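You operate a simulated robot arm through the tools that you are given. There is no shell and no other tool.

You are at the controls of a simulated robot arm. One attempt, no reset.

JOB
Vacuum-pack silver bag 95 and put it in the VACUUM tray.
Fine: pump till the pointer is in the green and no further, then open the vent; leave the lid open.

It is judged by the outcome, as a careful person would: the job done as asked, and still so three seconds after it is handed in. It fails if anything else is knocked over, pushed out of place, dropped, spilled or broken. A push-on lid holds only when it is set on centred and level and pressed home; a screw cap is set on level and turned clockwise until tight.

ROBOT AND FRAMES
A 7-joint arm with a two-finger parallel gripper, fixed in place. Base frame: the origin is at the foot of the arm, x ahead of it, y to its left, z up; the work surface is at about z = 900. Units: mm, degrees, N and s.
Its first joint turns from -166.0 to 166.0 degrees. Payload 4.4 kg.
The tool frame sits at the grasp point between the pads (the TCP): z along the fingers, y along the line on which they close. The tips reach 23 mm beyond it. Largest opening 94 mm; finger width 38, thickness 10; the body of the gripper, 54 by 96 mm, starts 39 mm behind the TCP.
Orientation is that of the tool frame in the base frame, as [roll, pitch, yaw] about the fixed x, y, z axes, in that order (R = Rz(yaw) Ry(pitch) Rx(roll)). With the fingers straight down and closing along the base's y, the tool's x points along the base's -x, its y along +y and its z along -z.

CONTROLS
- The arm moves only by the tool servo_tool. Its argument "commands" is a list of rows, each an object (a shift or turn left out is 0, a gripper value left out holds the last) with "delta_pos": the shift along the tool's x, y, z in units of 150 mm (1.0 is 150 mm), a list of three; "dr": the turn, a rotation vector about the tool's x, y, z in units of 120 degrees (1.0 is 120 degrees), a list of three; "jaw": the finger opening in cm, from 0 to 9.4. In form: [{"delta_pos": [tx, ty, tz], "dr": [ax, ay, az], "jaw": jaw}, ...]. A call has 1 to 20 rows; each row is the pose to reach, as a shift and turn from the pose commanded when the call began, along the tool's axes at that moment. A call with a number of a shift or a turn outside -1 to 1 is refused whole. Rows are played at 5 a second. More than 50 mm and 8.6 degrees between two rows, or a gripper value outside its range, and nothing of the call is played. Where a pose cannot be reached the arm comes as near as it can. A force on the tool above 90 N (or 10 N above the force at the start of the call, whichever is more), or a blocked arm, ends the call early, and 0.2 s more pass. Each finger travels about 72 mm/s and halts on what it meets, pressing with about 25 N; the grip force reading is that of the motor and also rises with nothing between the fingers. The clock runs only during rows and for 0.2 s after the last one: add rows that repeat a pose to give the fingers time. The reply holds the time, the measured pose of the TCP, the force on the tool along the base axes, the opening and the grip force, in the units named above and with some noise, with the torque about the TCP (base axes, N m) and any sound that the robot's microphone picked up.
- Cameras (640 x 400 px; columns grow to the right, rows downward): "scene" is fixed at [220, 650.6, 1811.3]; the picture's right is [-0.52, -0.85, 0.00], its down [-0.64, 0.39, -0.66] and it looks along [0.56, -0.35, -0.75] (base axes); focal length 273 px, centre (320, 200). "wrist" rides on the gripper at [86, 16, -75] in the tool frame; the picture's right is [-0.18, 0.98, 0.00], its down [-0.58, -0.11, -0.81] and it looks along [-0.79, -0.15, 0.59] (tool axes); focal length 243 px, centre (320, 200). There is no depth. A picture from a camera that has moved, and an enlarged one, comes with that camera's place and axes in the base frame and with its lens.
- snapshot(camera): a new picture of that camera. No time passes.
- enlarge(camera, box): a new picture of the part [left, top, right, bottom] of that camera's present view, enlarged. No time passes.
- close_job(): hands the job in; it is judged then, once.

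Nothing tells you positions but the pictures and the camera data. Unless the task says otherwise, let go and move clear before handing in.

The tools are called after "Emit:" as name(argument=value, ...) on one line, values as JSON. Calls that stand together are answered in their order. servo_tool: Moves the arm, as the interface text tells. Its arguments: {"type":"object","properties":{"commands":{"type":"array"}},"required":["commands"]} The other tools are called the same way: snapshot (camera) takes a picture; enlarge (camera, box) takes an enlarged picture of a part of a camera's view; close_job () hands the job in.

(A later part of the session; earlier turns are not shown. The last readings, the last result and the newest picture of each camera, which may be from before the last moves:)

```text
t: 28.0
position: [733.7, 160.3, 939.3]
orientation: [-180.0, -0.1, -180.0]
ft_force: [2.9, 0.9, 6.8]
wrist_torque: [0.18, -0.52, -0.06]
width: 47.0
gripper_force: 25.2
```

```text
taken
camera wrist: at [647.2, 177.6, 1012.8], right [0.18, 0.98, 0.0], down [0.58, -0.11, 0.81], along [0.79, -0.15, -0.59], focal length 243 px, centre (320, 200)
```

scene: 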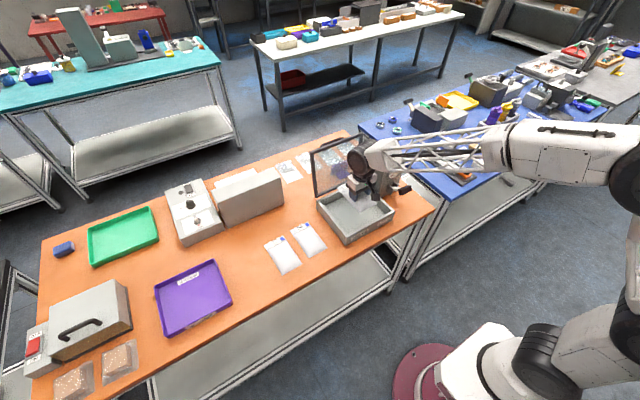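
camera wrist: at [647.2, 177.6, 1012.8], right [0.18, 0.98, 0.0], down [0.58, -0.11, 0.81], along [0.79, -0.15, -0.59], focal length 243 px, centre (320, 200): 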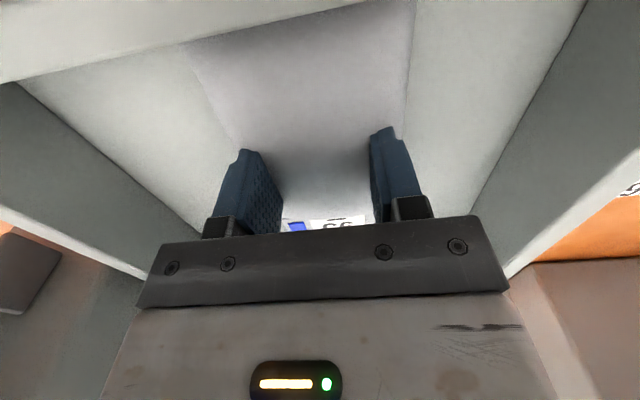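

The force is low and the bag rests on the chamber floor. I'll open the fingers and retreat straight up.

Emit:
servo_tool(commands=[{"jaw": 5.5}, {"jaw": 6.5}, {"jaw": 7.5}, {"jaw": 8.6}, {"jaw": 9.2}, {"jaw": 9.2}])

Emit:
servo_tool(commands=[{"delta_pos": [0, 0, -0.06]}, {"delta_pos": [0, 0, -0.15]}, {"delta_pos": [0, 0, -0.3]}, {"delta_pos": [0, 0, -0.5]}, {"delta_pos": [0, 0, -0.75]}, {"delta_pos": [0, 0, -1.0]}, {"delta_pos": [0, 0, -1.0]}])

Emit:
snapshot(camera="wrist")

Emit:
enlarge(camera="scene", box=[300, 130, 420, 250])

```text
t: 29.4
position: [734.1, 161.3, 940.2]
orientation: [-180.0, 0.0, -180.0]
ft_force: [-0.1, -0.8, -0.6]
wrist_torque: [0.0, -0.01, 0.0]
width: 92.1
gripper_force: 0.1
```

```text
t: 31.0
position: [734.3, 159.7, 1090.0]
orientation: [179.9, 0.0, -180.0]
ft_force: [0.3, 0.2, 0.0]
wrist_torque: [0.0, -0.01, 0.03]
width: 91.8
gripper_force: 0.2
```

```text
taken
camera wrist: at [647.5, 177.1, 1163.9], right [0.18, 0.98, 0.0], down [0.58, -0.11, 0.81], along [0.79, -0.15, -0.59], focal length 243 px, centre (320, 200)
```

wrist: 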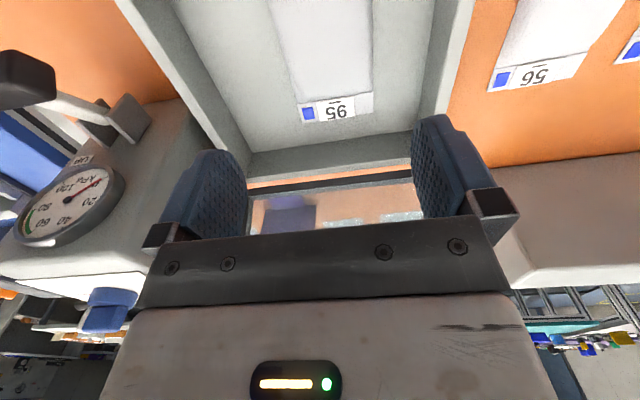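

```text
3.33 times, centred on (360, 190) of scene
camera zoom: at [220.0, 650.6, 1811.3], right [-0.52, -0.85, 0.0], down [-0.64, 0.39, -0.66], along [0.56, -0.35, -0.75], focal length 910 px, centre (187, 233)
```

zoom: 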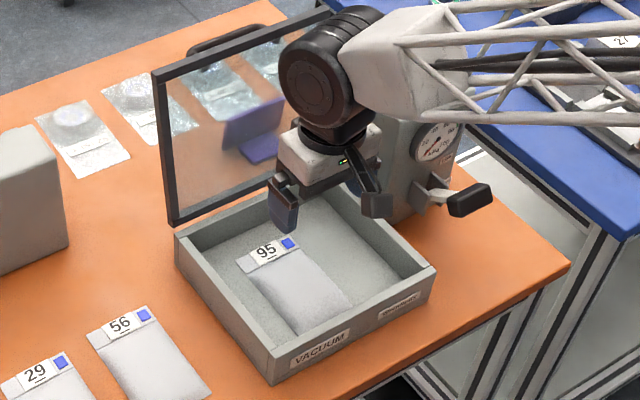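

Bag 95 lies flat in the chamber. I'll rise to look at the open lid and its handle before closing it.

Emit:
servo_tool(commands=[{"delta_pos": [0.1, 0, -0.3]}, {"delta_pos": [0.2, 0, -0.6]}, {"delta_pos": [0.3, 0, -0.85]}, {"delta_pos": [0.35, 0, -1.0]}])

Emit:
servo_tool(commands=[{"delta_pos": [0, 0, -0.3]}, {"delta_pos": [0, 0, -0.6]}, {"delta_pos": [0, 0, -0.6]}])

Emit:
snapshot(camera="wrist")

Emit:
enlarge(camera="scene", box=[290, 110, 400, 200])

```text
t: 32.0
position: [680.3, 161.0, 1239.7]
orientation: [180.0, -0.1, -179.9]
ft_force: [1.1, 0.0, 0.1]
wrist_torque: [0.0, 0.03, 0.0]
width: 92.1
gripper_force: 0.0
```

```text
t: 32.8
position: [681.2, 160.3, 1329.5]
orientation: [-180.0, 0.0, -180.0]
ft_force: [0.4, 0.0, 0.0]
wrist_torque: [0.03, 0.0, -0.02]
width: 91.8
gripper_force: 0.0
```

```text
taken
camera wrist: at [594.3, 177.2, 1403.8], right [0.18, 0.98, 0.0], down [0.58, -0.11, 0.81], along [0.79, -0.15, -0.59], focal length 243 px, centre (320, 200)
```

wrist: 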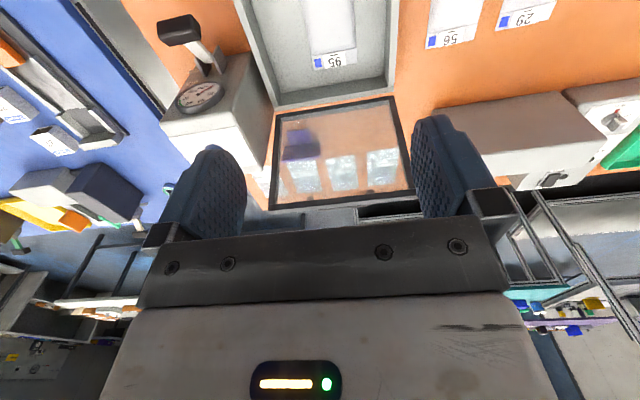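

```text
4.44 times, centred on (345, 155) of scene
camera zoom: at [220.0, 650.6, 1811.3], right [-0.52, -0.85, 0.0], down [-0.64, 0.39, -0.66], along [0.56, -0.35, -0.75], focal length 1214 px, centre (209, 400)
```

zoom: 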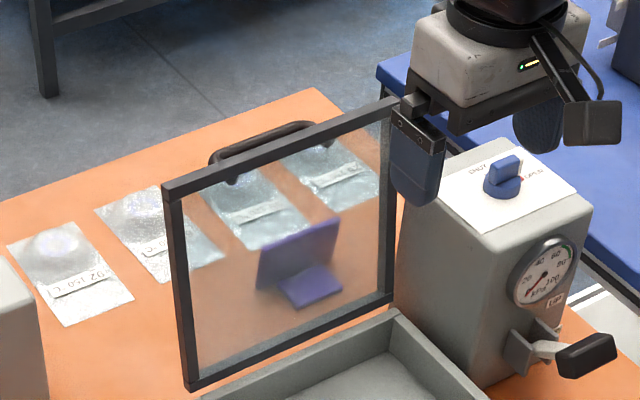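

The handle bar triangulates to about (933, 146, 1170), and the lid leans back roughly 8° with its hinge near (870, 972). I'll turn the tool to yaw 90 so the fingers close along x for gripping the handle.

Emit:
servo_tool(commands=[{"dr": [0, 0, 0.0625]}, {"dr": [0, 0, 0.125]}, {"dr": [0, 0, 0.1875]}, {"dr": [0, 0, 0.25]}, {"dr": [0, 0, 0.3125]}, {"dr": [0, 0, 0.375]}, {"dr": [0, 0, 0.4375]}, {"dr": [0, 0, 0.5]}, {"dr": [0, 0, 0.5625]}, {"dr": [0, 0, 0.625]}, {"dr": [0, 0, 0.6875]}, {"dr": [0, 0, 0.75]}, {"dr": [0, 0, 0.75]}])

Emit:
snapshot(camera="wrist")

```text
t: 35.6
position: [681.4, 161.5, 1330.9]
orientation: [-179.9, 0.0, 90.0]
ft_force: [0.3, 0.4, -0.1]
wrist_torque: [0.01, 0.03, -0.02]
width: 92.0
gripper_force: 0.1
```

```text
taken
camera wrist: at [698.0, 247.9, 1404.0], right [0.98, -0.18, 0.0], down [-0.11, -0.58, 0.81], along [-0.15, -0.79, -0.59], focal length 243 px, centre (320, 200)
```

wrist: 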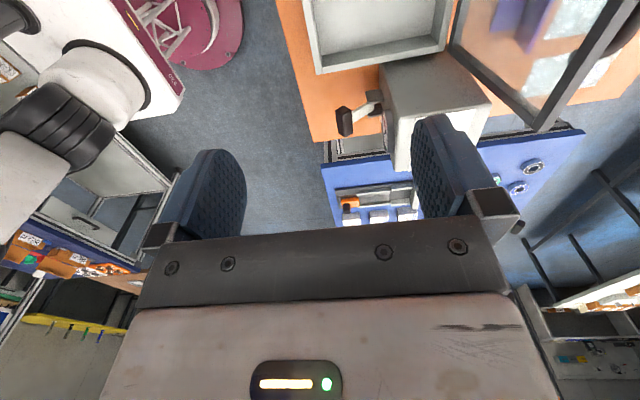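

Yaw 90 is reachable. I'll move over the lid to view its edge and handle in profile.

Emit:
servo_tool(commands=[{"delta_pos": [0.05, 0.25, 0]}, {"delta_pos": [0.1, 0.5, 0]}, {"delta_pos": [0.15, 0.75, 0]}, {"delta_pos": [0.2, 1.0, 0]}])

Emit:
servo_tool(commands=[{"delta_pos": [0, 0.25, 0]}, {"delta_pos": [0, 0.47, 0]}, {"delta_pos": [0, 0.47, 0.1]}, {"delta_pos": [0, 0.47, 0.1]}])

Emit:
snapshot(camera="wrist")

```text
t: 36.6
position: [830.8, 190.8, 1331.3]
orientation: [179.9, -0.1, 90.0]
ft_force: [-0.2, -0.1, 0.6]
wrist_torque: [0.01, -0.05, -0.05]
width: 92.0
gripper_force: 0.1
```

```text
t: 37.6
position: [901.6, 190.8, 1315.1]
orientation: [-179.9, 0.1, 90.0]
ft_force: [-0.2, 0.2, 0.8]
wrist_torque: [0.01, 0.01, -0.02]
width: 91.9
gripper_force: 0.1
```

```text
taken
camera wrist: at [918.0, 278.1, 1389.2], right [0.98, -0.18, 0.0], down [-0.11, -0.58, 0.81], along [-0.15, -0.79, -0.59], focal length 243 px, centre (320, 200)
```

wrist: 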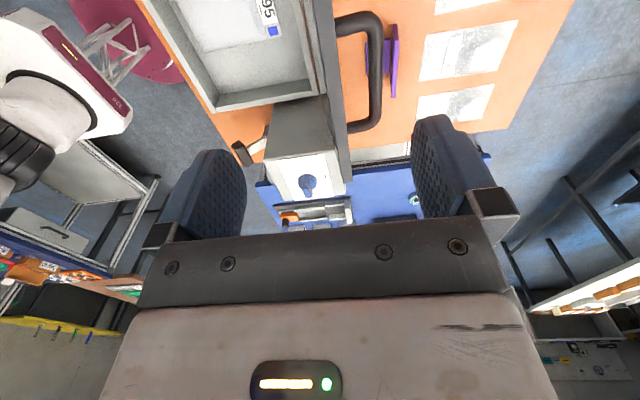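

Now I have an excellent top view of the lid edge and the handle. I'll enlarge it to measure the gap.

Emit:
enlarge(camera="wrist", box=[270, 0, 430, 150])

```text
2.67 times, centred on (350, 75) of wrist
camera zoom: at [918.0, 278.1, 1389.2], right [0.98, -0.18, 0.0], down [-0.11, -0.58, 0.81], along [-0.15, -0.79, -0.59], focal length 647 px, centre (240, 533)
```

zoom: 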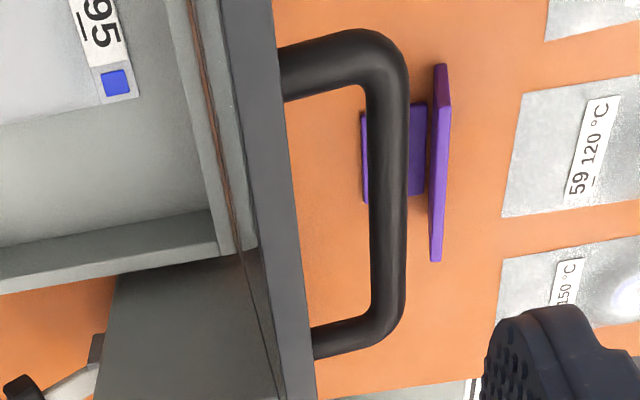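

The handle bar measures about x 947, y 86–200, z 1150, with roughly 26 mm of clear gap to the lid. I'll position above it with the fingers 30 mm apart.

Emit:
servo_tool(commands=[{"delta_pos": [-0.1, 0.1, 0.1], "jaw": 7.0}, {"delta_pos": [-0.2, 0.2, 0.2], "jaw": 5.0}, {"delta_pos": [-0.3, 0.3, 0.3], "jaw": 3.5}, {"delta_pos": [-0.3, 0.3, 0.4], "jaw": 3.0}, {"delta_pos": [-0.3, 0.3, 0.4], "jaw": 3.0}, {"delta_pos": [-0.3, 0.3, 0.4], "jaw": 3.0}])

Emit:
snapshot(camera="wrist")

Emit:
enlarge(camera="scene", box=[290, 110, 400, 200])

```text
t: 39.0
position: [947.9, 146.3, 1254.6]
orientation: [-180.0, 0.0, 90.1]
ft_force: [0.5, -0.4, 0.2]
wrist_torque: [-0.02, 0.02, 0.01]
width: 30.0
gripper_force: 0.1
```

```text
taken
camera wrist: at [963.5, 233.0, 1328.5], right [0.98, -0.18, 0.0], down [-0.11, -0.58, 0.81], along [-0.15, -0.79, -0.59], focal length 243 px, centre (320, 200)
```

wrist: 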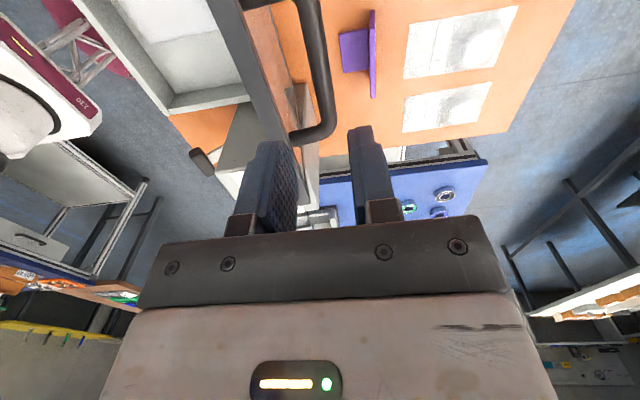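

```text
4.44 times, centred on (345, 155) of scene
camera zoom: at [220.0, 650.6, 1811.3], right [-0.52, -0.85, 0.0], down [-0.64, 0.39, -0.66], along [0.56, -0.35, -0.75], focal length 1214 px, centre (209, 400)
```

zoom: 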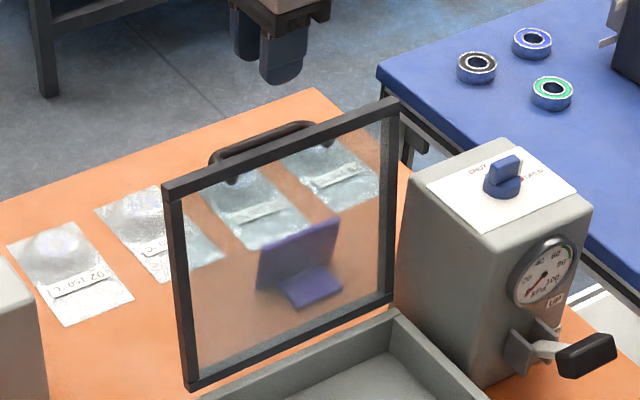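

The bar is directly under the TCP. I'll narrow the opening slightly, descend part way and check the clearance.

Emit:
servo_tool(commands=[{"delta_pos": [0, 0.006, 0.1], "jaw": 2.8}, {"delta_pos": [0, 0.006, 0.2], "jaw": 2.7}, {"delta_pos": [0, 0.006, 0.3], "jaw": 2.7}, {"delta_pos": [0, 0.006, 0.38], "jaw": 2.7}, {"delta_pos": [0, 0.006, 0.38], "jaw": 2.7}])

Emit:
snapshot(camera="wrist")

Emit:
enlarge(camera="scene", box=[290, 100, 400, 190])

```text
t: 40.2
position: [947.3, 145.8, 1197.8]
orientation: [-180.0, 0.0, 90.0]
ft_force: [-0.8, 0.5, -0.3]
wrist_torque: [0.01, -0.01, 0.01]
width: 27.2
gripper_force: 0.1
```

```text
taken
camera wrist: at [964.5, 232.9, 1271.7], right [0.98, -0.18, 0.0], down [-0.11, -0.58, 0.81], along [-0.15, -0.79, -0.59], focal length 243 px, centre (320, 200)
```

wrist: 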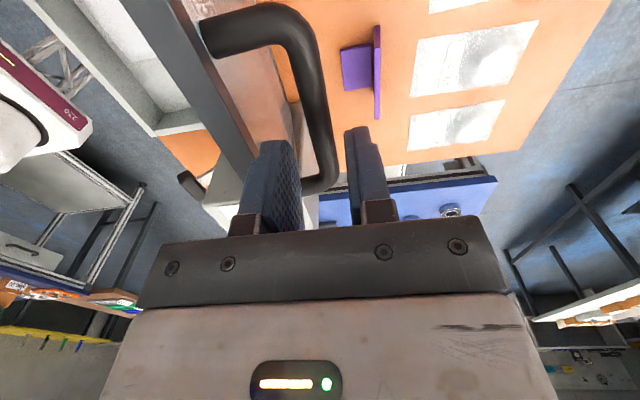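

```text
4.44 times, centred on (345, 145) of scene
camera zoom: at [220.0, 650.6, 1811.3], right [-0.52, -0.85, 0.0], down [-0.64, 0.39, -0.66], along [0.56, -0.35, -0.75], focal length 1214 px, centre (209, 444)
```

zoom: 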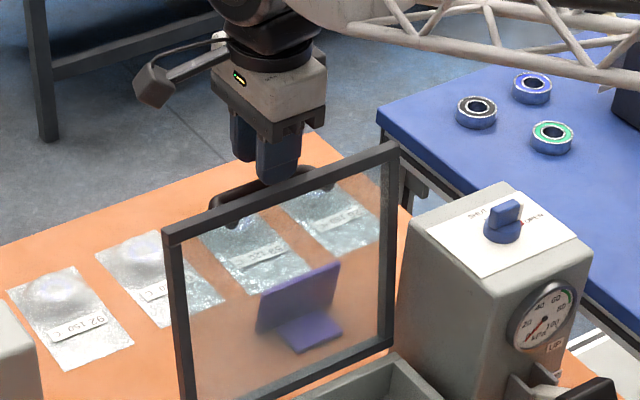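

The bar sits between the two fingers. I'll continue down slowly so that the bar is between the pads.

Emit:
servo_tool(commands=[{"delta_pos": [0, 0, 0.05]}, {"delta_pos": [0, 0, 0.1]}, {"delta_pos": [0, 0, 0.15]}, {"delta_pos": [0, 0, 0.2]}, {"delta_pos": [0, 0, 0.25]}, {"delta_pos": [0, 0, 0.265]}, {"delta_pos": [0, 0, 0.265]}])

Emit:
snapshot(camera="wrist")

Emit:
enlarge(camera="scene", box=[290, 100, 400, 190])

```text
t: 41.8
position: [947.2, 145.6, 1158.2]
orientation: [180.0, 0.1, 90.1]
ft_force: [0.0, -0.2, -0.2]
wrist_torque: [-0.02, -0.01, -0.01]
width: 26.9
gripper_force: 0.1
```

```text
taken
camera wrist: at [964.6, 232.6, 1232.2], right [0.98, -0.18, 0.0], down [-0.11, -0.58, 0.81], along [-0.15, -0.79, -0.59], focal length 243 px, centre (320, 200)
```

wrist: 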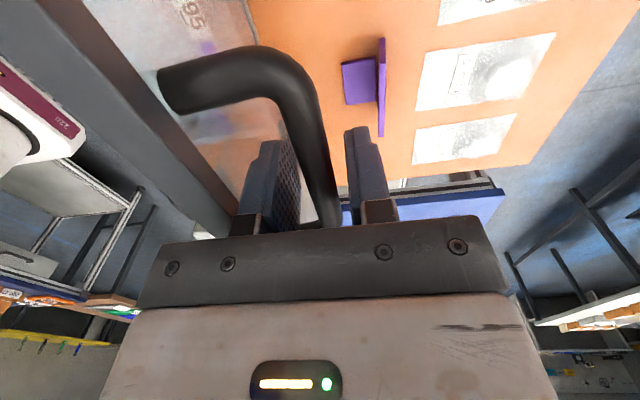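

```text
4.44 times, centred on (345, 145) of scene
camera zoom: at [220.0, 650.6, 1811.3], right [-0.52, -0.85, 0.0], down [-0.64, 0.39, -0.66], along [0.56, -0.35, -0.75], focal length 1214 px, centre (209, 444)
```

zoom: 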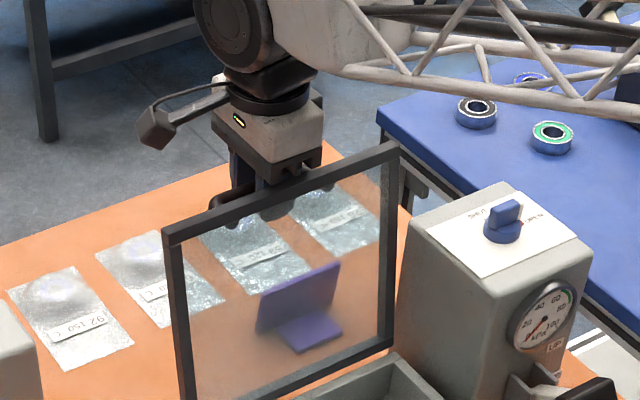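

The bar lies between the pads. I'll close on it gently.

Emit:
servo_tool(commands=[{"jaw": 2.2}, {"jaw": 1.7}, {"jaw": 1.3}, {"jaw": 0.9}, {"jaw": 0.9}])

```text
t: 43.0
position: [947.9, 145.1, 1158.2]
orientation: [180.0, 0.0, 90.0]
ft_force: [-12.9, -2.1, -0.4]
wrist_torque: [0.06, -0.02, -0.27]
width: 14.8
gripper_force: 6.3
```

One finger touched the bar first, with -13 N in x. I'll give the fingers time to settle.

Emit:
servo_tool(commands=[{"jaw": 0.8}, {"jaw": 0.8}, {"jaw": 0.8}])

```text
t: 43.8
position: [947.4, 145.6, 1158.8]
orientation: [-179.9, 0.0, 89.9]
ft_force: [-15.6, -1.3, -2.3]
wrist_torque: [0.03, -0.02, -0.34]
width: 14.9
gripper_force: 7.7
```

The grip reading is low because only the near finger is loaded against the lid's stop. I'll command a tighter grip and start the closing arc with a small, slow 5° step.

Emit:
servo_tool(commands=[{"delta_pos": [0, -0.013, -0.005], "jaw": 0.3}, {"delta_pos": [0, -0.026, -0.0107], "jaw": 0.3}, {"delta_pos": [0, -0.0517, -0.0207]}, {"delta_pos": [0, -0.078, -0.03]}, {"delta_pos": [0, -0.1042, -0.0391]}, {"delta_pos": [0, -0.1042, -0.0391]}])

Emit:
enlarge(camera="scene", box=[290, 100, 400, 190])

Emit:
snapshot(camera="wrist")

```text
t: 45.2
position: [932.5, 146.0, 1163.0]
orientation: [179.9, 0.0, 90.0]
ft_force: [-3.4, -15.8, -10.8]
wrist_torque: [0.02, 0.02, -1.74]
width: 13.8
gripper_force: 44.8
```

```text
4.44 times, centred on (345, 145) of scene
camera zoom: at [220.0, 650.6, 1811.3], right [-0.52, -0.85, 0.0], down [-0.64, 0.39, -0.66], along [0.56, -0.35, -0.75], focal length 1214 px, centre (209, 444)
```

zoom: 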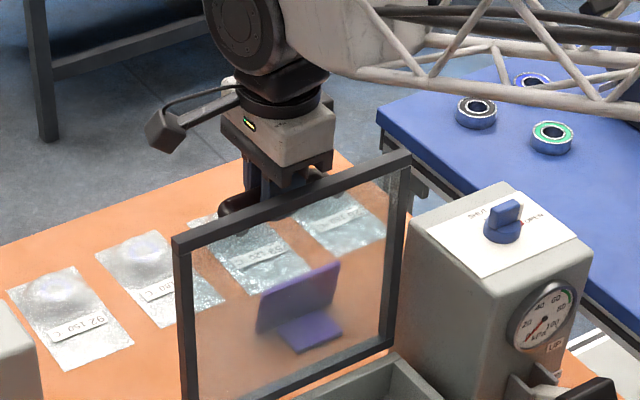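

```text
taken
camera wrist: at [949.1, 232.7, 1238.0], right [0.98, -0.18, 0.0], down [-0.11, -0.58, 0.81], along [-0.15, -0.79, -0.59], focal length 243 px, centre (320, 200)
```

wrist: 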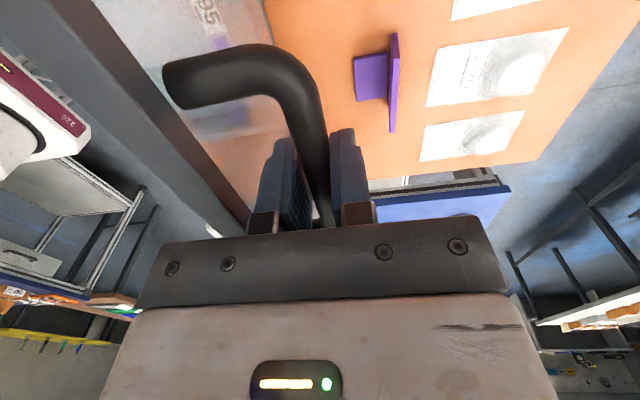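

The lid follows the handle. The torque suggests the bar is yawed about 1° and the true arc is a bit flatter, so I'll correct both and continue 10°.

Emit:
servo_tool(commands=[{"delta_pos": [0, -0.01, 0.004], "dr": [0, 0, 0.01]}, {"delta_pos": [0, -0.0535, -0.004], "dr": [0, 0, 0.01]}, {"delta_pos": [0, -0.1077, -0.014], "dr": [0, 0, 0.01]}, {"delta_pos": [0, -0.1624, -0.0227], "dr": [0, 0, 0.01]}, {"delta_pos": [0, -0.2173, -0.0307], "dr": [0, 0, 0.01]}, {"delta_pos": [0, -0.2173, -0.0307], "dr": [0, 0, 0.01]}])

Emit:
snapshot(camera="wrist")

Emit:
enlarge(camera="scene", box=[290, 100, 400, 190])

```text
t: 46.6
position: [898.3, 145.6, 1171.3]
orientation: [179.8, 0.0, 88.8]
ft_force: [3.0, -12.1, 26.2]
wrist_torque: [0.06, -0.01, 1.16]
width: 13.6
gripper_force: 44.9
```

```text
taken
camera wrist: at [917.7, 232.9, 1244.7], right [0.98, -0.2, 0.0], down [-0.12, -0.58, 0.81], along [-0.16, -0.79, -0.59], focal length 243 px, centre (320, 200)
```

wrist: 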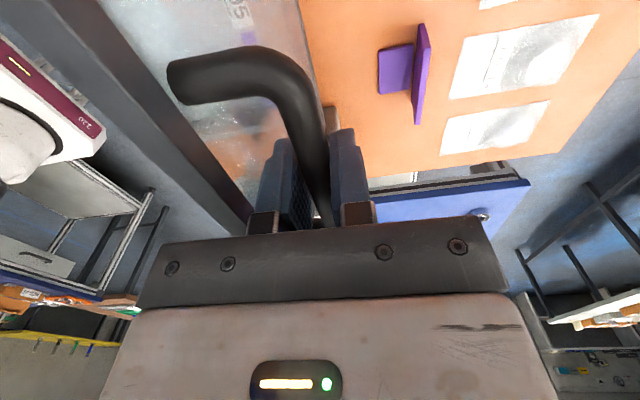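

```text
4.44 times, centred on (345, 145) of scene
camera zoom: at [220.0, 650.6, 1811.3], right [-0.52, -0.85, 0.0], down [-0.64, 0.39, -0.66], along [0.56, -0.35, -0.75], focal length 1214 px, centre (209, 444)
```

zoom: 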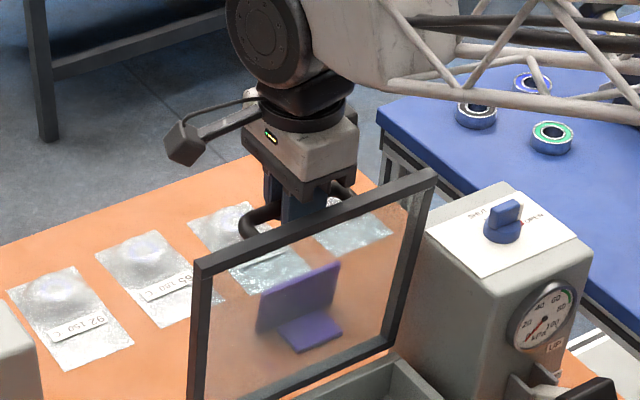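

The arc rises more than my correction assumed, so the original hinge estimate of about (870, 972) fits better. I'll continue past vertical with the adjusted arc.

Emit:
servo_tool(commands=[{"delta_pos": [-0.002, -0.013, -0.02], "dr": [0, 0, -0.004]}, {"delta_pos": [-0.006, -0.045, -0.028], "dr": [0, 0, -0.004]}, {"delta_pos": [-0.008, -0.082, -0.03], "dr": [0, 0, -0.004]}, {"delta_pos": [-0.01, -0.122, -0.034], "dr": [0, 0, -0.004]}, {"delta_pos": [-0.012, -0.161, -0.035], "dr": [0, 0, -0.004]}, {"delta_pos": [-0.014, -0.2, -0.035], "dr": [0, 0, -0.004]}, {"delta_pos": [-0.016, -0.24, -0.035], "dr": [0, 0, -0.004]}, {"delta_pos": [-0.016, -0.24, -0.035], "dr": [0, 0, -0.004]}])

Emit:
enlarge(camera="scene", box=[290, 100, 420, 220])

```text
t: 48.4
position: [863.7, 143.9, 1171.8]
orientation: [-179.9, 0.0, 89.3]
ft_force: [-0.6, 24.4, -20.7]
wrist_torque: [0.04, 0.02, -0.19]
width: 13.5
gripper_force: 45.3
```

```text
3.33 times, centred on (355, 160) of scene
camera zoom: at [220.0, 650.6, 1811.3], right [-0.52, -0.85, 0.0], down [-0.64, 0.39, -0.66], along [0.56, -0.35, -0.75], focal length 910 px, centre (203, 333)
```

zoom: 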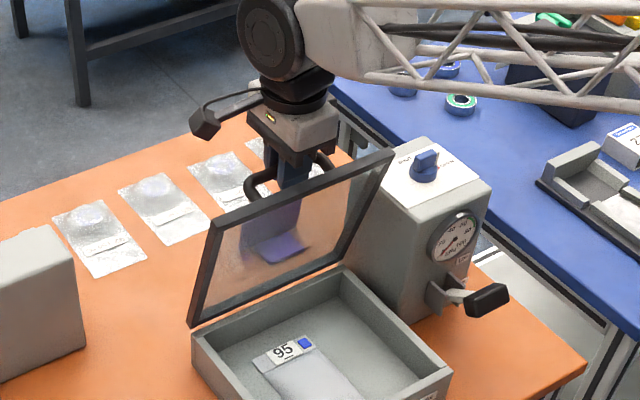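

The forces show the bar isn't slipping and the fitted hinge is near x 869–870. Gravity is now on the closing side, so I'll continue in controlled steps.

Emit:
servo_tool(commands=[{"delta_pos": [0.004, -0.02, 0.0093]}, {"delta_pos": [0.006, -0.05, 0.012]}, {"delta_pos": [0.007, -0.079, 0.0147]}, {"delta_pos": [0.007, -0.113, 0.018]}, {"delta_pos": [0.007, -0.151, 0.0227]}, {"delta_pos": [0.007, -0.187, 0.028]}, {"delta_pos": [0.007, -0.223, 0.0347]}, {"delta_pos": [0.007, -0.223, 0.0347]}])

```text
t: 50.2
position: [828.9, 144.5, 1169.2]
orientation: [179.9, 0.0, 89.3]
ft_force: [-1.4, -32.0, 2.3]
wrist_torque: [-0.15, 0.01, 0.02]
width: 13.7
gripper_force: 44.8
```

Vertical and x forces are nearly zero now; only a small y offset needs correcting. I'll continue down the arc to about 26°.

Emit:
servo_tool(commands=[{"delta_pos": [-0.006, -0.035, 0.008]}, {"delta_pos": [-0.0065, -0.0707, 0.016]}, {"delta_pos": [-0.007, -0.105, 0.025]}, {"delta_pos": [-0.0075, -0.1407, 0.0353]}, {"delta_pos": [-0.008, -0.175, 0.046]}, {"delta_pos": [-0.0085, -0.2093, 0.058]}, {"delta_pos": [-0.009, -0.2767, 0.0847]}, {"delta_pos": [-0.0095, -0.3427, 0.1147]}, {"delta_pos": [-0.0095, -0.3427, 0.1147]}])

Emit:
enlarge(camera="scene", box=[290, 100, 420, 220])

```text
t: 52.2
position: [778.7, 145.9, 1152.6]
orientation: [-180.0, -0.1, 89.4]
ft_force: [1.8, 11.0, -5.5]
wrist_torque: [0.31, -0.07, 0.22]
width: 13.7
gripper_force: 44.8
```

```text
3.33 times, centred on (355, 160) of scene
camera zoom: at [220.0, 650.6, 1811.3], right [-0.52, -0.85, 0.0], down [-0.64, 0.39, -0.66], along [0.56, -0.35, -0.75], focal length 910 px, centre (203, 333)
```

zoom: 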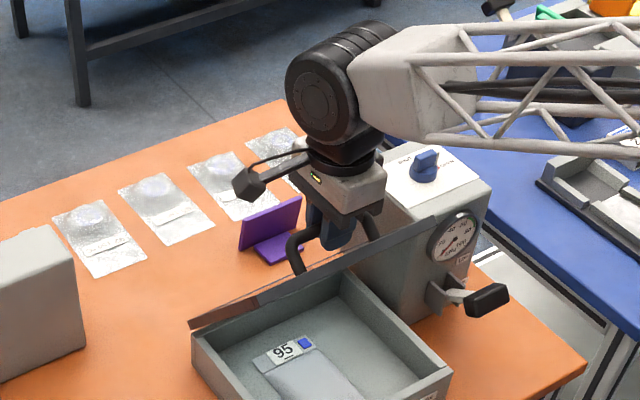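

The motion is smooth and the forces are small. I'll continue the arc to about 44°.

Emit:
servo_tool(commands=[{"delta_pos": [0, -0.032, 0.016]}, {"delta_pos": [0, -0.0647, 0.034]}, {"delta_pos": [0, -0.096, 0.0515]}, {"delta_pos": [-0.001, -0.1273, 0.0707]}, {"delta_pos": [-0.001, -0.158, 0.09]}, {"delta_pos": [-0.001, -0.188, 0.1107]}, {"delta_pos": [-0.002, -0.217, 0.132]}, {"delta_pos": [-0.002, -0.246, 0.154]}, {"delta_pos": [-0.002, -0.302, 0.2]}, {"delta_pos": [-0.002, -0.3553, 0.2493]}, {"delta_pos": [-0.002, -0.3553, 0.2493]}])

Emit:
enlarge(camera="scene", box=[290, 100, 420, 220])

```text
t: 54.6
position: [725.4, 144.8, 1114.5]
orientation: [-180.0, -0.1, 89.3]
ft_force: [-0.6, -2.8, -0.9]
wrist_torque: [-0.21, -0.07, 0.87]
width: 13.4
gripper_force: 45.1
```

```text
3.33 times, centred on (355, 160) of scene
camera zoom: at [220.0, 650.6, 1811.3], right [-0.52, -0.85, 0.0], down [-0.64, 0.39, -0.66], along [0.56, -0.35, -0.75], focal length 910 px, centre (203, 333)
```

zoom: 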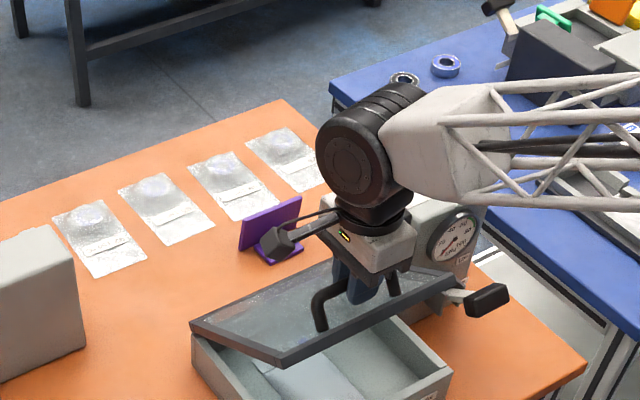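

Forces remain near zero, so the arc model is good. I'll continue lowering the lid.

Emit:
servo_tool(commands=[{"delta_pos": [0, -0.0257, 0.0257]}, {"delta_pos": [0, -0.0513, 0.0513]}, {"delta_pos": [0, -0.0753, 0.078]}, {"delta_pos": [0, -0.0993, 0.106]}, {"delta_pos": [0, -0.122, 0.134]}, {"delta_pos": [0, -0.144, 0.1627]}, {"delta_pos": [0, -0.165, 0.191]}, {"delta_pos": [0, -0.186, 0.2213]}, {"delta_pos": [0, -0.206, 0.252]}, {"delta_pos": [0, -0.2253, 0.2827]}, {"delta_pos": [0, -0.244, 0.314]}, {"delta_pos": [0, -0.2613, 0.346]}, {"delta_pos": [0, -0.2613, 0.346]}])

Emit:
enlarge(camera="scene", box=[300, 120, 430, 250])

```text
t: 57.4
position: [686.5, 146.6, 1061.1]
orientation: [-180.0, 0.0, 89.3]
ft_force: [17.5, -17.8, -11.8]
wrist_torque: [0.05, 0.0, 1.51]
width: 13.7
gripper_force: 45.0
```

```text
3.08 times, centred on (365, 185) of scene
camera zoom: at [220.0, 650.6, 1811.3], right [-0.52, -0.85, 0.0], down [-0.64, 0.39, -0.66], along [0.56, -0.35, -0.75], focal length 840 px, centre (182, 246)
```

zoom: 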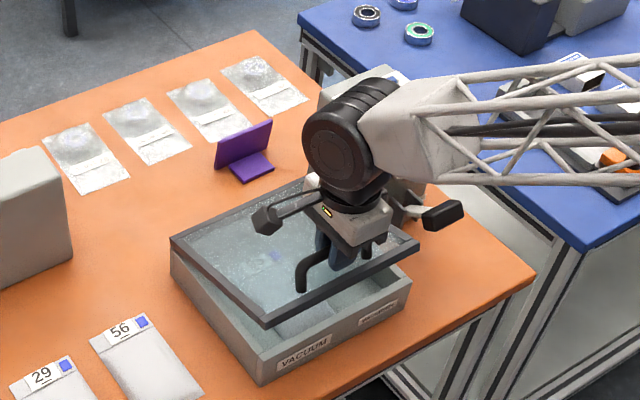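

The lid is almost down. The x force indicates a slightly smaller radius, so I'll correct for it and descend more slowly.

Emit:
servo_tool(commands=[{"delta_pos": [-0.003, 0.006, 0.006], "dr": [0, 0, -0.003]}, {"delta_pos": [-0.003, -0.008, 0.036], "dr": [0, 0, -0.003]}, {"delta_pos": [-0.003, -0.0233, 0.0687], "dr": [0, 0, -0.003]}, {"delta_pos": [-0.003, -0.038, 0.1015], "dr": [0, 0, -0.003]}, {"delta_pos": [-0.003, -0.0527, 0.1347], "dr": [0, 0, -0.003]}, {"delta_pos": [-0.003, -0.065, 0.168], "dr": [0, 0, -0.003]}, {"delta_pos": [-0.003, -0.0773, 0.2027], "dr": [0, 0, -0.003]}, {"delta_pos": [-0.003, -0.0773, 0.2027], "dr": [0, 0, -0.003]}])

Emit:
enlarge(camera="scene", box=[300, 120, 430, 250])

Emit:
snapshot(camera="wrist")

```text
t: 59.2
position: [674.9, 146.6, 1032.5]
orientation: [-180.0, 0.1, 89.8]
ft_force: [-35.6, 13.7, 10.0]
wrist_torque: [-0.05, 0.1, 0.74]
width: 13.6
gripper_force: 45.4
```

```text
3.08 times, centred on (365, 185) of scene
camera zoom: at [220.0, 650.6, 1811.3], right [-0.52, -0.85, 0.0], down [-0.64, 0.39, -0.66], along [0.56, -0.35, -0.75], focal length 840 px, centre (182, 246)
```

zoom: 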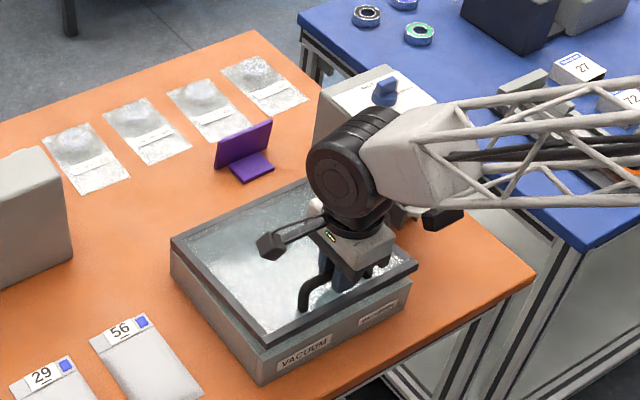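

```text
taken
camera wrist: at [691.2, 232.8, 1106.2], right [0.98, -0.19, 0.0], down [-0.11, -0.58, 0.81], along [-0.15, -0.79, -0.59], focal length 243 px, centre (320, 200)
```

wrist: 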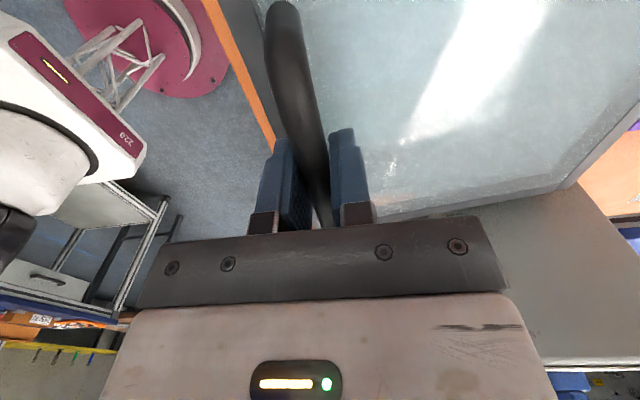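

The x force flipped, so I overcorrected by about 2 mm. I'll shift back and lower the last stretch in small steps.

Emit:
servo_tool(commands=[{"delta_pos": [0, -0.012, 0.004]}, {"delta_pos": [0, -0.019, 0.02]}, {"delta_pos": [0, -0.025, 0.038]}, {"delta_pos": [0, -0.03, 0.056]}, {"delta_pos": [0, -0.034, 0.07]}, {"delta_pos": [0, -0.034, 0.07]}])

Emit:
enlarge(camera="scene", box=[310, 150, 420, 250])

```text
t: 60.6
position: [670.6, 145.8, 1021.8]
orientation: [180.0, 0.0, 89.7]
ft_force: [33.8, 16.0, -10.9]
wrist_torque: [0.01, -0.07, 1.0]
width: 13.7
gripper_force: 44.8
```

```text
4.00 times, centred on (365, 200) of scene
camera zoom: at [220.0, 650.6, 1811.3], right [-0.52, -0.85, 0.0], down [-0.64, 0.39, -0.66], along [0.56, -0.35, -0.75], focal length 1092 px, centre (140, 200)
```

zoom: 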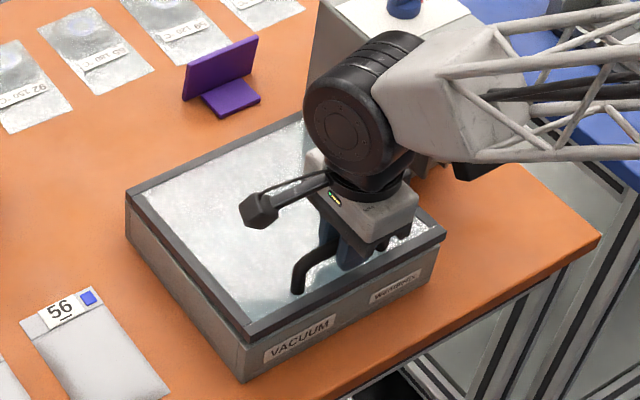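

The lid looks practically shut. I'll correct x by +1.5 mm and lower a few mm at a time, watching for seating contact.

Emit:
servo_tool(commands=[{"delta_pos": [0, 0.01, 0.003]}, {"delta_pos": [0, 0.01, 0.015]}, {"delta_pos": [0, 0.008, 0.03]}, {"delta_pos": [0, 0.008, 0.03]}])

```text
t: 61.6
position: [669.9, 146.3, 1017.2]
orientation: [-180.0, -0.1, 89.7]
ft_force: [-56.6, 13.4, 12.0]
wrist_torque: [-0.18, 0.2, 0.87]
width: 13.7
gripper_force: 45.5
```

The x stiffness is about 37 N/mm, so I'll correct by -1.5 mm and continue down in tiny steps.

Emit:
servo_tool(commands=[{"delta_pos": [0, -0.01, 0]}, {"delta_pos": [0, -0.0135, 0.0133]}, {"delta_pos": [0, -0.017, 0.027]}, {"delta_pos": [0, -0.017, 0.027]}])

Emit:
enlarge(camera="scene", box=[310, 170, 400, 250])

```text
t: 62.6
position: [667.3, 145.8, 1013.0]
orientation: [179.9, 0.0, 89.6]
ft_force: [-13.7, 13.3, 1.2]
wrist_torque: [0.21, -0.01, 1.03]
width: 13.6
gripper_force: 44.7
```

```text
5.00 times, centred on (355, 210) of scene
camera zoom: at [220.0, 650.6, 1811.3], right [-0.52, -0.85, 0.0], down [-0.64, 0.39, -0.66], along [0.56, -0.35, -0.75], focal length 1365 px, centre (145, 150)
```

zoom: 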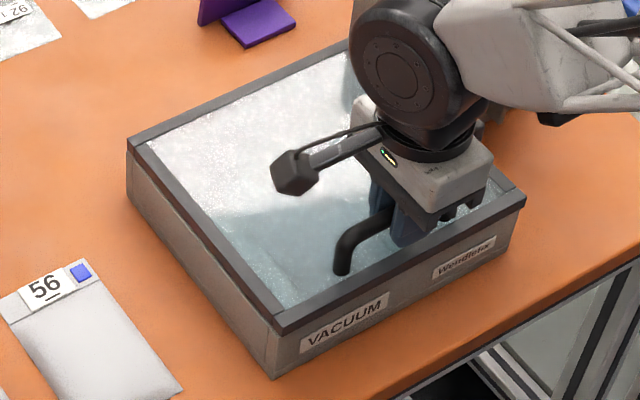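

The lid appears flush. I'll go another 3 mm to see whether it's seated, which would show as Fz rising.

Emit:
servo_tool(commands=[{"delta_pos": [0, -0.004, 0.007]}, {"delta_pos": [0, -0.007, 0.02]}, {"delta_pos": [0, -0.007, 0.02]}])

```text
t: 63.4
position: [667.6, 144.9, 1011.2]
orientation: [179.9, -0.1, 89.7]
ft_force: [23.4, 3.3, 6.1]
wrist_torque: [-0.22, -0.11, 1.12]
width: 13.7
gripper_force: 45.4
```

Emit:
servo_tool(commands=[{"delta_pos": [0, 0.003, 0.007]}, {"delta_pos": [0, 0.003, 0.015]}, {"delta_pos": [0, 0.003, 0.015]}])

```text
t: 64.2
position: [667.8, 145.9, 1008.7]
orientation: [179.9, 0.1, 89.7]
ft_force: [12.3, -0.1, 30.6]
wrist_torque: [-0.01, -0.05, 1.01]
width: 13.6
gripper_force: 45.3
```

Fz has risen to 31 N, so the lid is seated. I'll release the handle and rise straight up.

Emit:
servo_tool(commands=[{"delta_pos": [0, 0, -0.01], "jaw": 1.3}, {"delta_pos": [0, 0, -0.01], "jaw": 1.8}, {"delta_pos": [0, 0, -0.01], "jaw": 2.4}, {"delta_pos": [0, 0, -0.01], "jaw": 2.8}, {"delta_pos": [0, 0, -0.01], "jaw": 2.8}])

Emit:
servo_tool(commands=[{"delta_pos": [0, 0, -0.06]}, {"delta_pos": [0, 0, -0.14]}, {"delta_pos": [0, 0, -0.3]}, {"delta_pos": [0, 0, -0.55]}, {"delta_pos": [0, 0, -0.8]}, {"delta_pos": [0, 0, -1.0]}])

Emit:
snapshot(camera="wrist")

Emit:
enlarge(camera="scene", box=[310, 150, 420, 250])

```text
t: 65.4
position: [667.3, 144.6, 1009.5]
orientation: [180.0, 0.1, 89.7]
ft_force: [-0.2, -0.4, -0.4]
wrist_torque: [0.01, -0.02, 0.0]
width: 27.8
gripper_force: 0.1
```

```text
t: 66.8
position: [666.8, 144.3, 1158.3]
orientation: [-179.9, 0.1, 89.7]
ft_force: [-0.8, 0.5, -0.7]
wrist_torque: [-0.03, 0.01, 0.0]
width: 28.0
gripper_force: 0.1
```

```text
taken
camera wrist: at [683.7, 231.3, 1233.1], right [0.98, -0.19, 0.0], down [-0.11, -0.58, 0.81], along [-0.15, -0.79, -0.59], focal length 243 px, centre (320, 200)
```

wrist: 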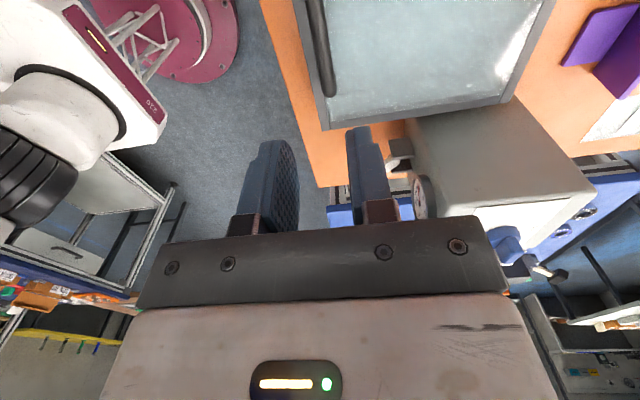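

```text
4.00 times, centred on (365, 200) of scene
camera zoom: at [220.0, 650.6, 1811.3], right [-0.52, -0.85, 0.0], down [-0.64, 0.39, -0.66], along [0.56, -0.35, -0.75], focal length 1092 px, centre (140, 200)
```

zoom: 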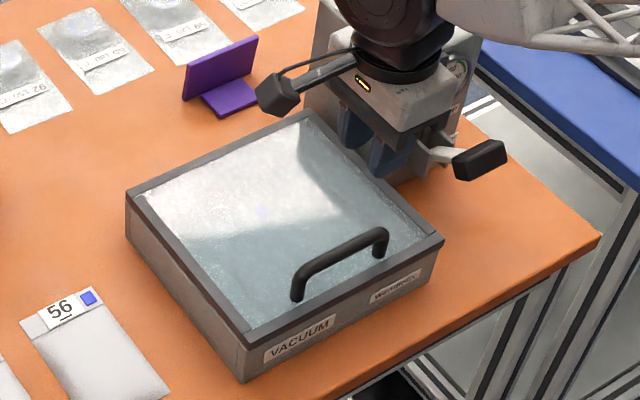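

The lid is closed neatly. Next is the vent knob; I'll move above it, near (834, -47), keeping yaw 90 so the fingers straddle the blade.

Emit:
servo_tool(commands=[{"delta_pos": [0, 0, -0.25], "jaw": 4.0}, {"delta_pos": [-0.1, 0.1, -0.48], "jaw": 4.0}, {"delta_pos": [-0.28, 0.26, -0.5]}, {"delta_pos": [-0.46, 0.42, -0.5]}, {"delta_pos": [-0.62, 0.56, -0.5]}])

Emit:
servo_tool(commands=[{"delta_pos": [-0.2, 0.18, 0], "dr": [0, 0, -0.002]}, {"delta_pos": [-0.4, 0.36, 0], "dr": [0, 0, -0.002]}, {"delta_pos": [-0.65, 0.55, 0], "dr": [0, 0, -0.002]}, {"delta_pos": [-0.65, 0.55, 0], "dr": [0, 0, -0.002]}])

Emit:
snapshot(camera="wrist")

Emit:
enlarge(camera="scene", box=[350, 110, 430, 180])

```text
t: 68.0
position: [751.5, 52.8, 1234.8]
orientation: [179.9, 0.0, 89.7]
ft_force: [-0.2, 0.1, 0.3]
wrist_torque: [0.0, 0.0, 0.0]
width: 39.7
gripper_force: 0.0
```

```text
t: 69.0
position: [831.7, -46.0, 1234.8]
orientation: [180.0, 0.0, 89.8]
ft_force: [0.9, 0.4, -0.8]
wrist_torque: [-0.02, -0.01, 0.01]
width: 39.9
gripper_force: 0.2
```

```text
taken
camera wrist: at [849.8, 40.4, 1308.3], right [0.98, -0.19, 0.0], down [-0.11, -0.58, 0.81], along [-0.15, -0.79, -0.59], focal length 243 px, centre (320, 200)
```

wrist: 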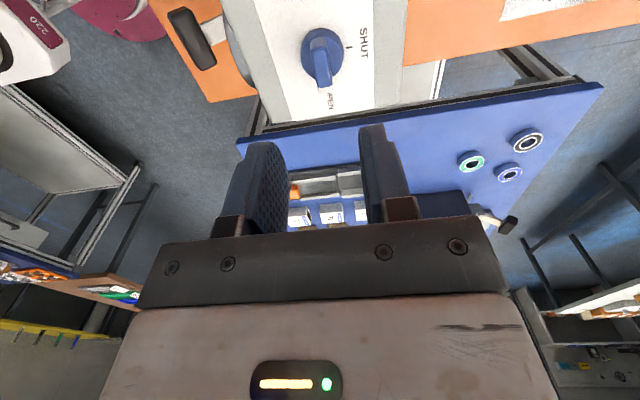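

```text
5.71 times, centred on (390, 145) of scene
camera zoom: at [220.0, 650.6, 1811.3], right [-0.52, -0.85, 0.0], down [-0.64, 0.39, -0.66], along [0.56, -0.35, -0.75], focal length 1560 px, centre (-80, 514)
```

zoom: 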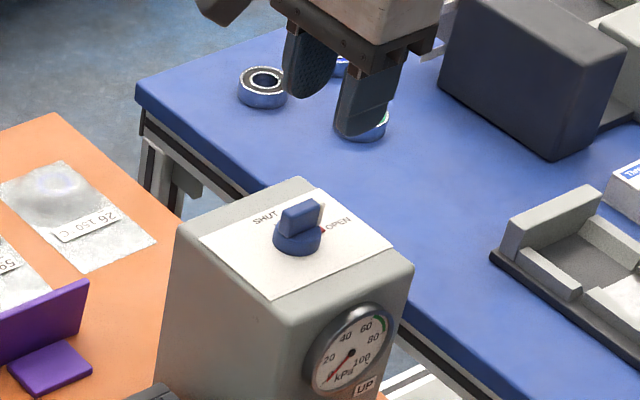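

Emit:
enlarge(camera="wrist", box=[260, 0, 400, 110])

Emit:
enlarge(camera="scene", box=[370, 135, 410, 165])

```text
3.64 times, centred on (330, 55) of wrist
camera zoom: at [849.8, 40.4, 1308.3], right [0.98, -0.19, 0.0], down [-0.11, -0.58, 0.81], along [-0.15, -0.79, -0.59], focal length 882 px, centre (284, 727)
```

zoom: 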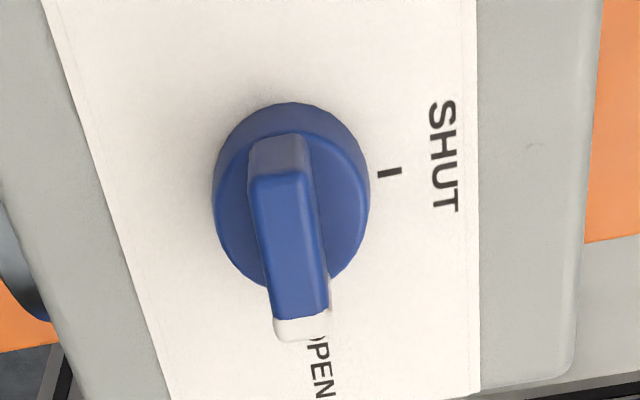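

```text
13.33 times, centred on (390, 150) of scene
camera zoom: at [220.0, 650.6, 1811.3], right [-0.52, -0.85, 0.0], down [-0.64, 0.39, -0.66], along [0.56, -0.35, -0.75], focal length 3640 px, centre (-613, 867)
```

zoom: 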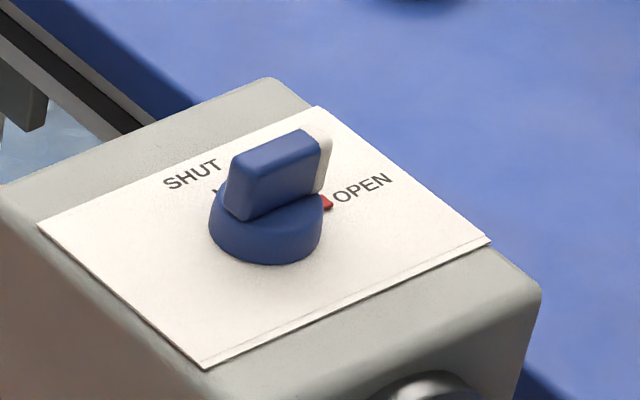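

The knob axis is near (835, -46), with the blade along y at z of about 1105–1120. I'll descend in stages with a 30 mm opening.

Emit:
servo_tool(commands=[{"delta_pos": [-0.004, 0.021, 0.15], "jaw": 3.0}, {"delta_pos": [-0.004, 0.021, 0.3], "jaw": 3.0}, {"delta_pos": [-0.004, 0.021, 0.45], "jaw": 3.0}, {"delta_pos": [-0.004, 0.021, 0.5], "jaw": 3.0}, {"delta_pos": [-0.004, 0.021, 0.5], "jaw": 3.0}])

Emit:
snapshot(camera="wrist")

Emit:
enlarge(camera="scene", box=[360, 110, 420, 170])

```text
t: 70.2
position: [836.0, -46.3, 1159.1]
orientation: [-180.0, 0.1, 90.0]
ft_force: [-0.1, -0.3, 0.4]
wrist_torque: [-0.04, 0.01, -0.02]
width: 29.9
gripper_force: 0.2
```

```text
taken
camera wrist: at [852.5, 40.9, 1233.0], right [0.98, -0.19, 0.0], down [-0.11, -0.58, 0.81], along [-0.15, -0.79, -0.59], focal length 243 px, centre (320, 200)
```

wrist: 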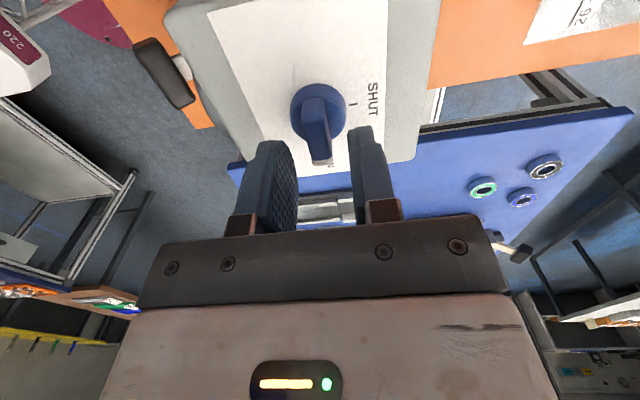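

```text
6.67 times, centred on (390, 140) of scene
camera zoom: at [220.0, 650.6, 1811.3], right [-0.52, -0.85, 0.0], down [-0.64, 0.39, -0.66], along [0.56, -0.35, -0.75], focal length 1820 px, centre (-147, 600)
```

zoom: 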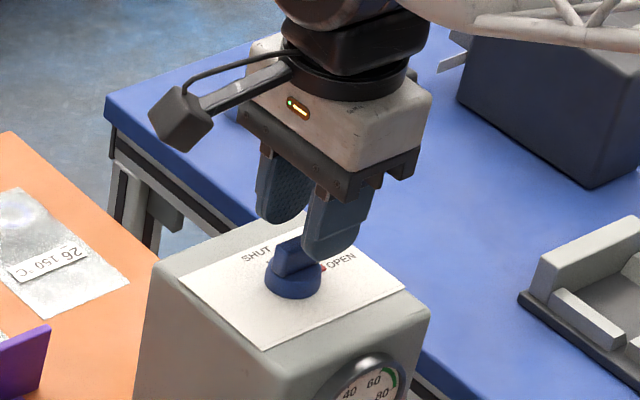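

Alignment is nearly perfect; a 1 mm shift in x is enough. I'll descend so the pads straddle the blade just above the disc.

Emit:
servo_tool(commands=[{"delta_pos": [0, -0.007, 0.06]}, {"delta_pos": [0, -0.007, 0.11]}, {"delta_pos": [0, -0.007, 0.15]}, {"delta_pos": [0, -0.007, 0.18]}, {"delta_pos": [0, -0.007, 0.18]}])

Emit:
snapshot(camera="wrist")

Emit:
enlarge(camera="scene", box=[360, 110, 420, 170])

```text
t: 71.4
position: [834.8, -46.4, 1137.0]
orientation: [179.7, 0.0, 89.8]
ft_force: [-1.7, 3.3, 70.2]
wrist_torque: [0.22, 1.14, -0.02]
width: 30.6
gripper_force: 0.8
```

```text
taken
camera wrist: at [851.2, 40.9, 1211.8], right [0.98, -0.19, 0.01], down [-0.12, -0.58, 0.81], along [-0.14, -0.79, -0.59], focal length 243 px, centre (320, 200)
```

wrist: 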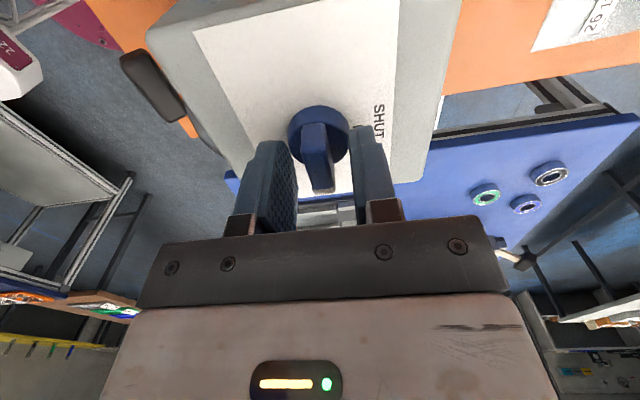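

```text
6.67 times, centred on (390, 140) of scene
camera zoom: at [220.0, 650.6, 1811.3], right [-0.52, -0.85, 0.0], down [-0.64, 0.39, -0.66], along [0.56, -0.35, -0.75], focal length 1820 px, centre (-147, 600)
```

zoom: 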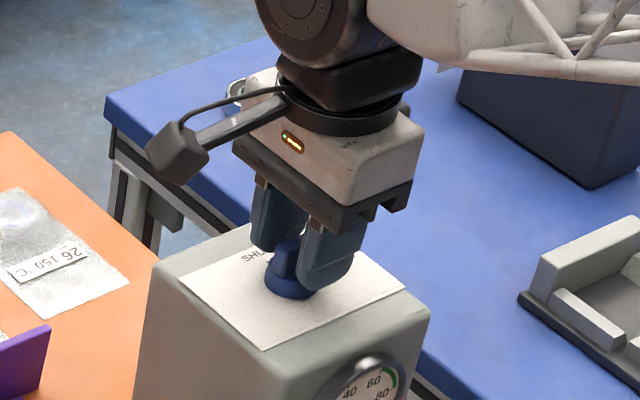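

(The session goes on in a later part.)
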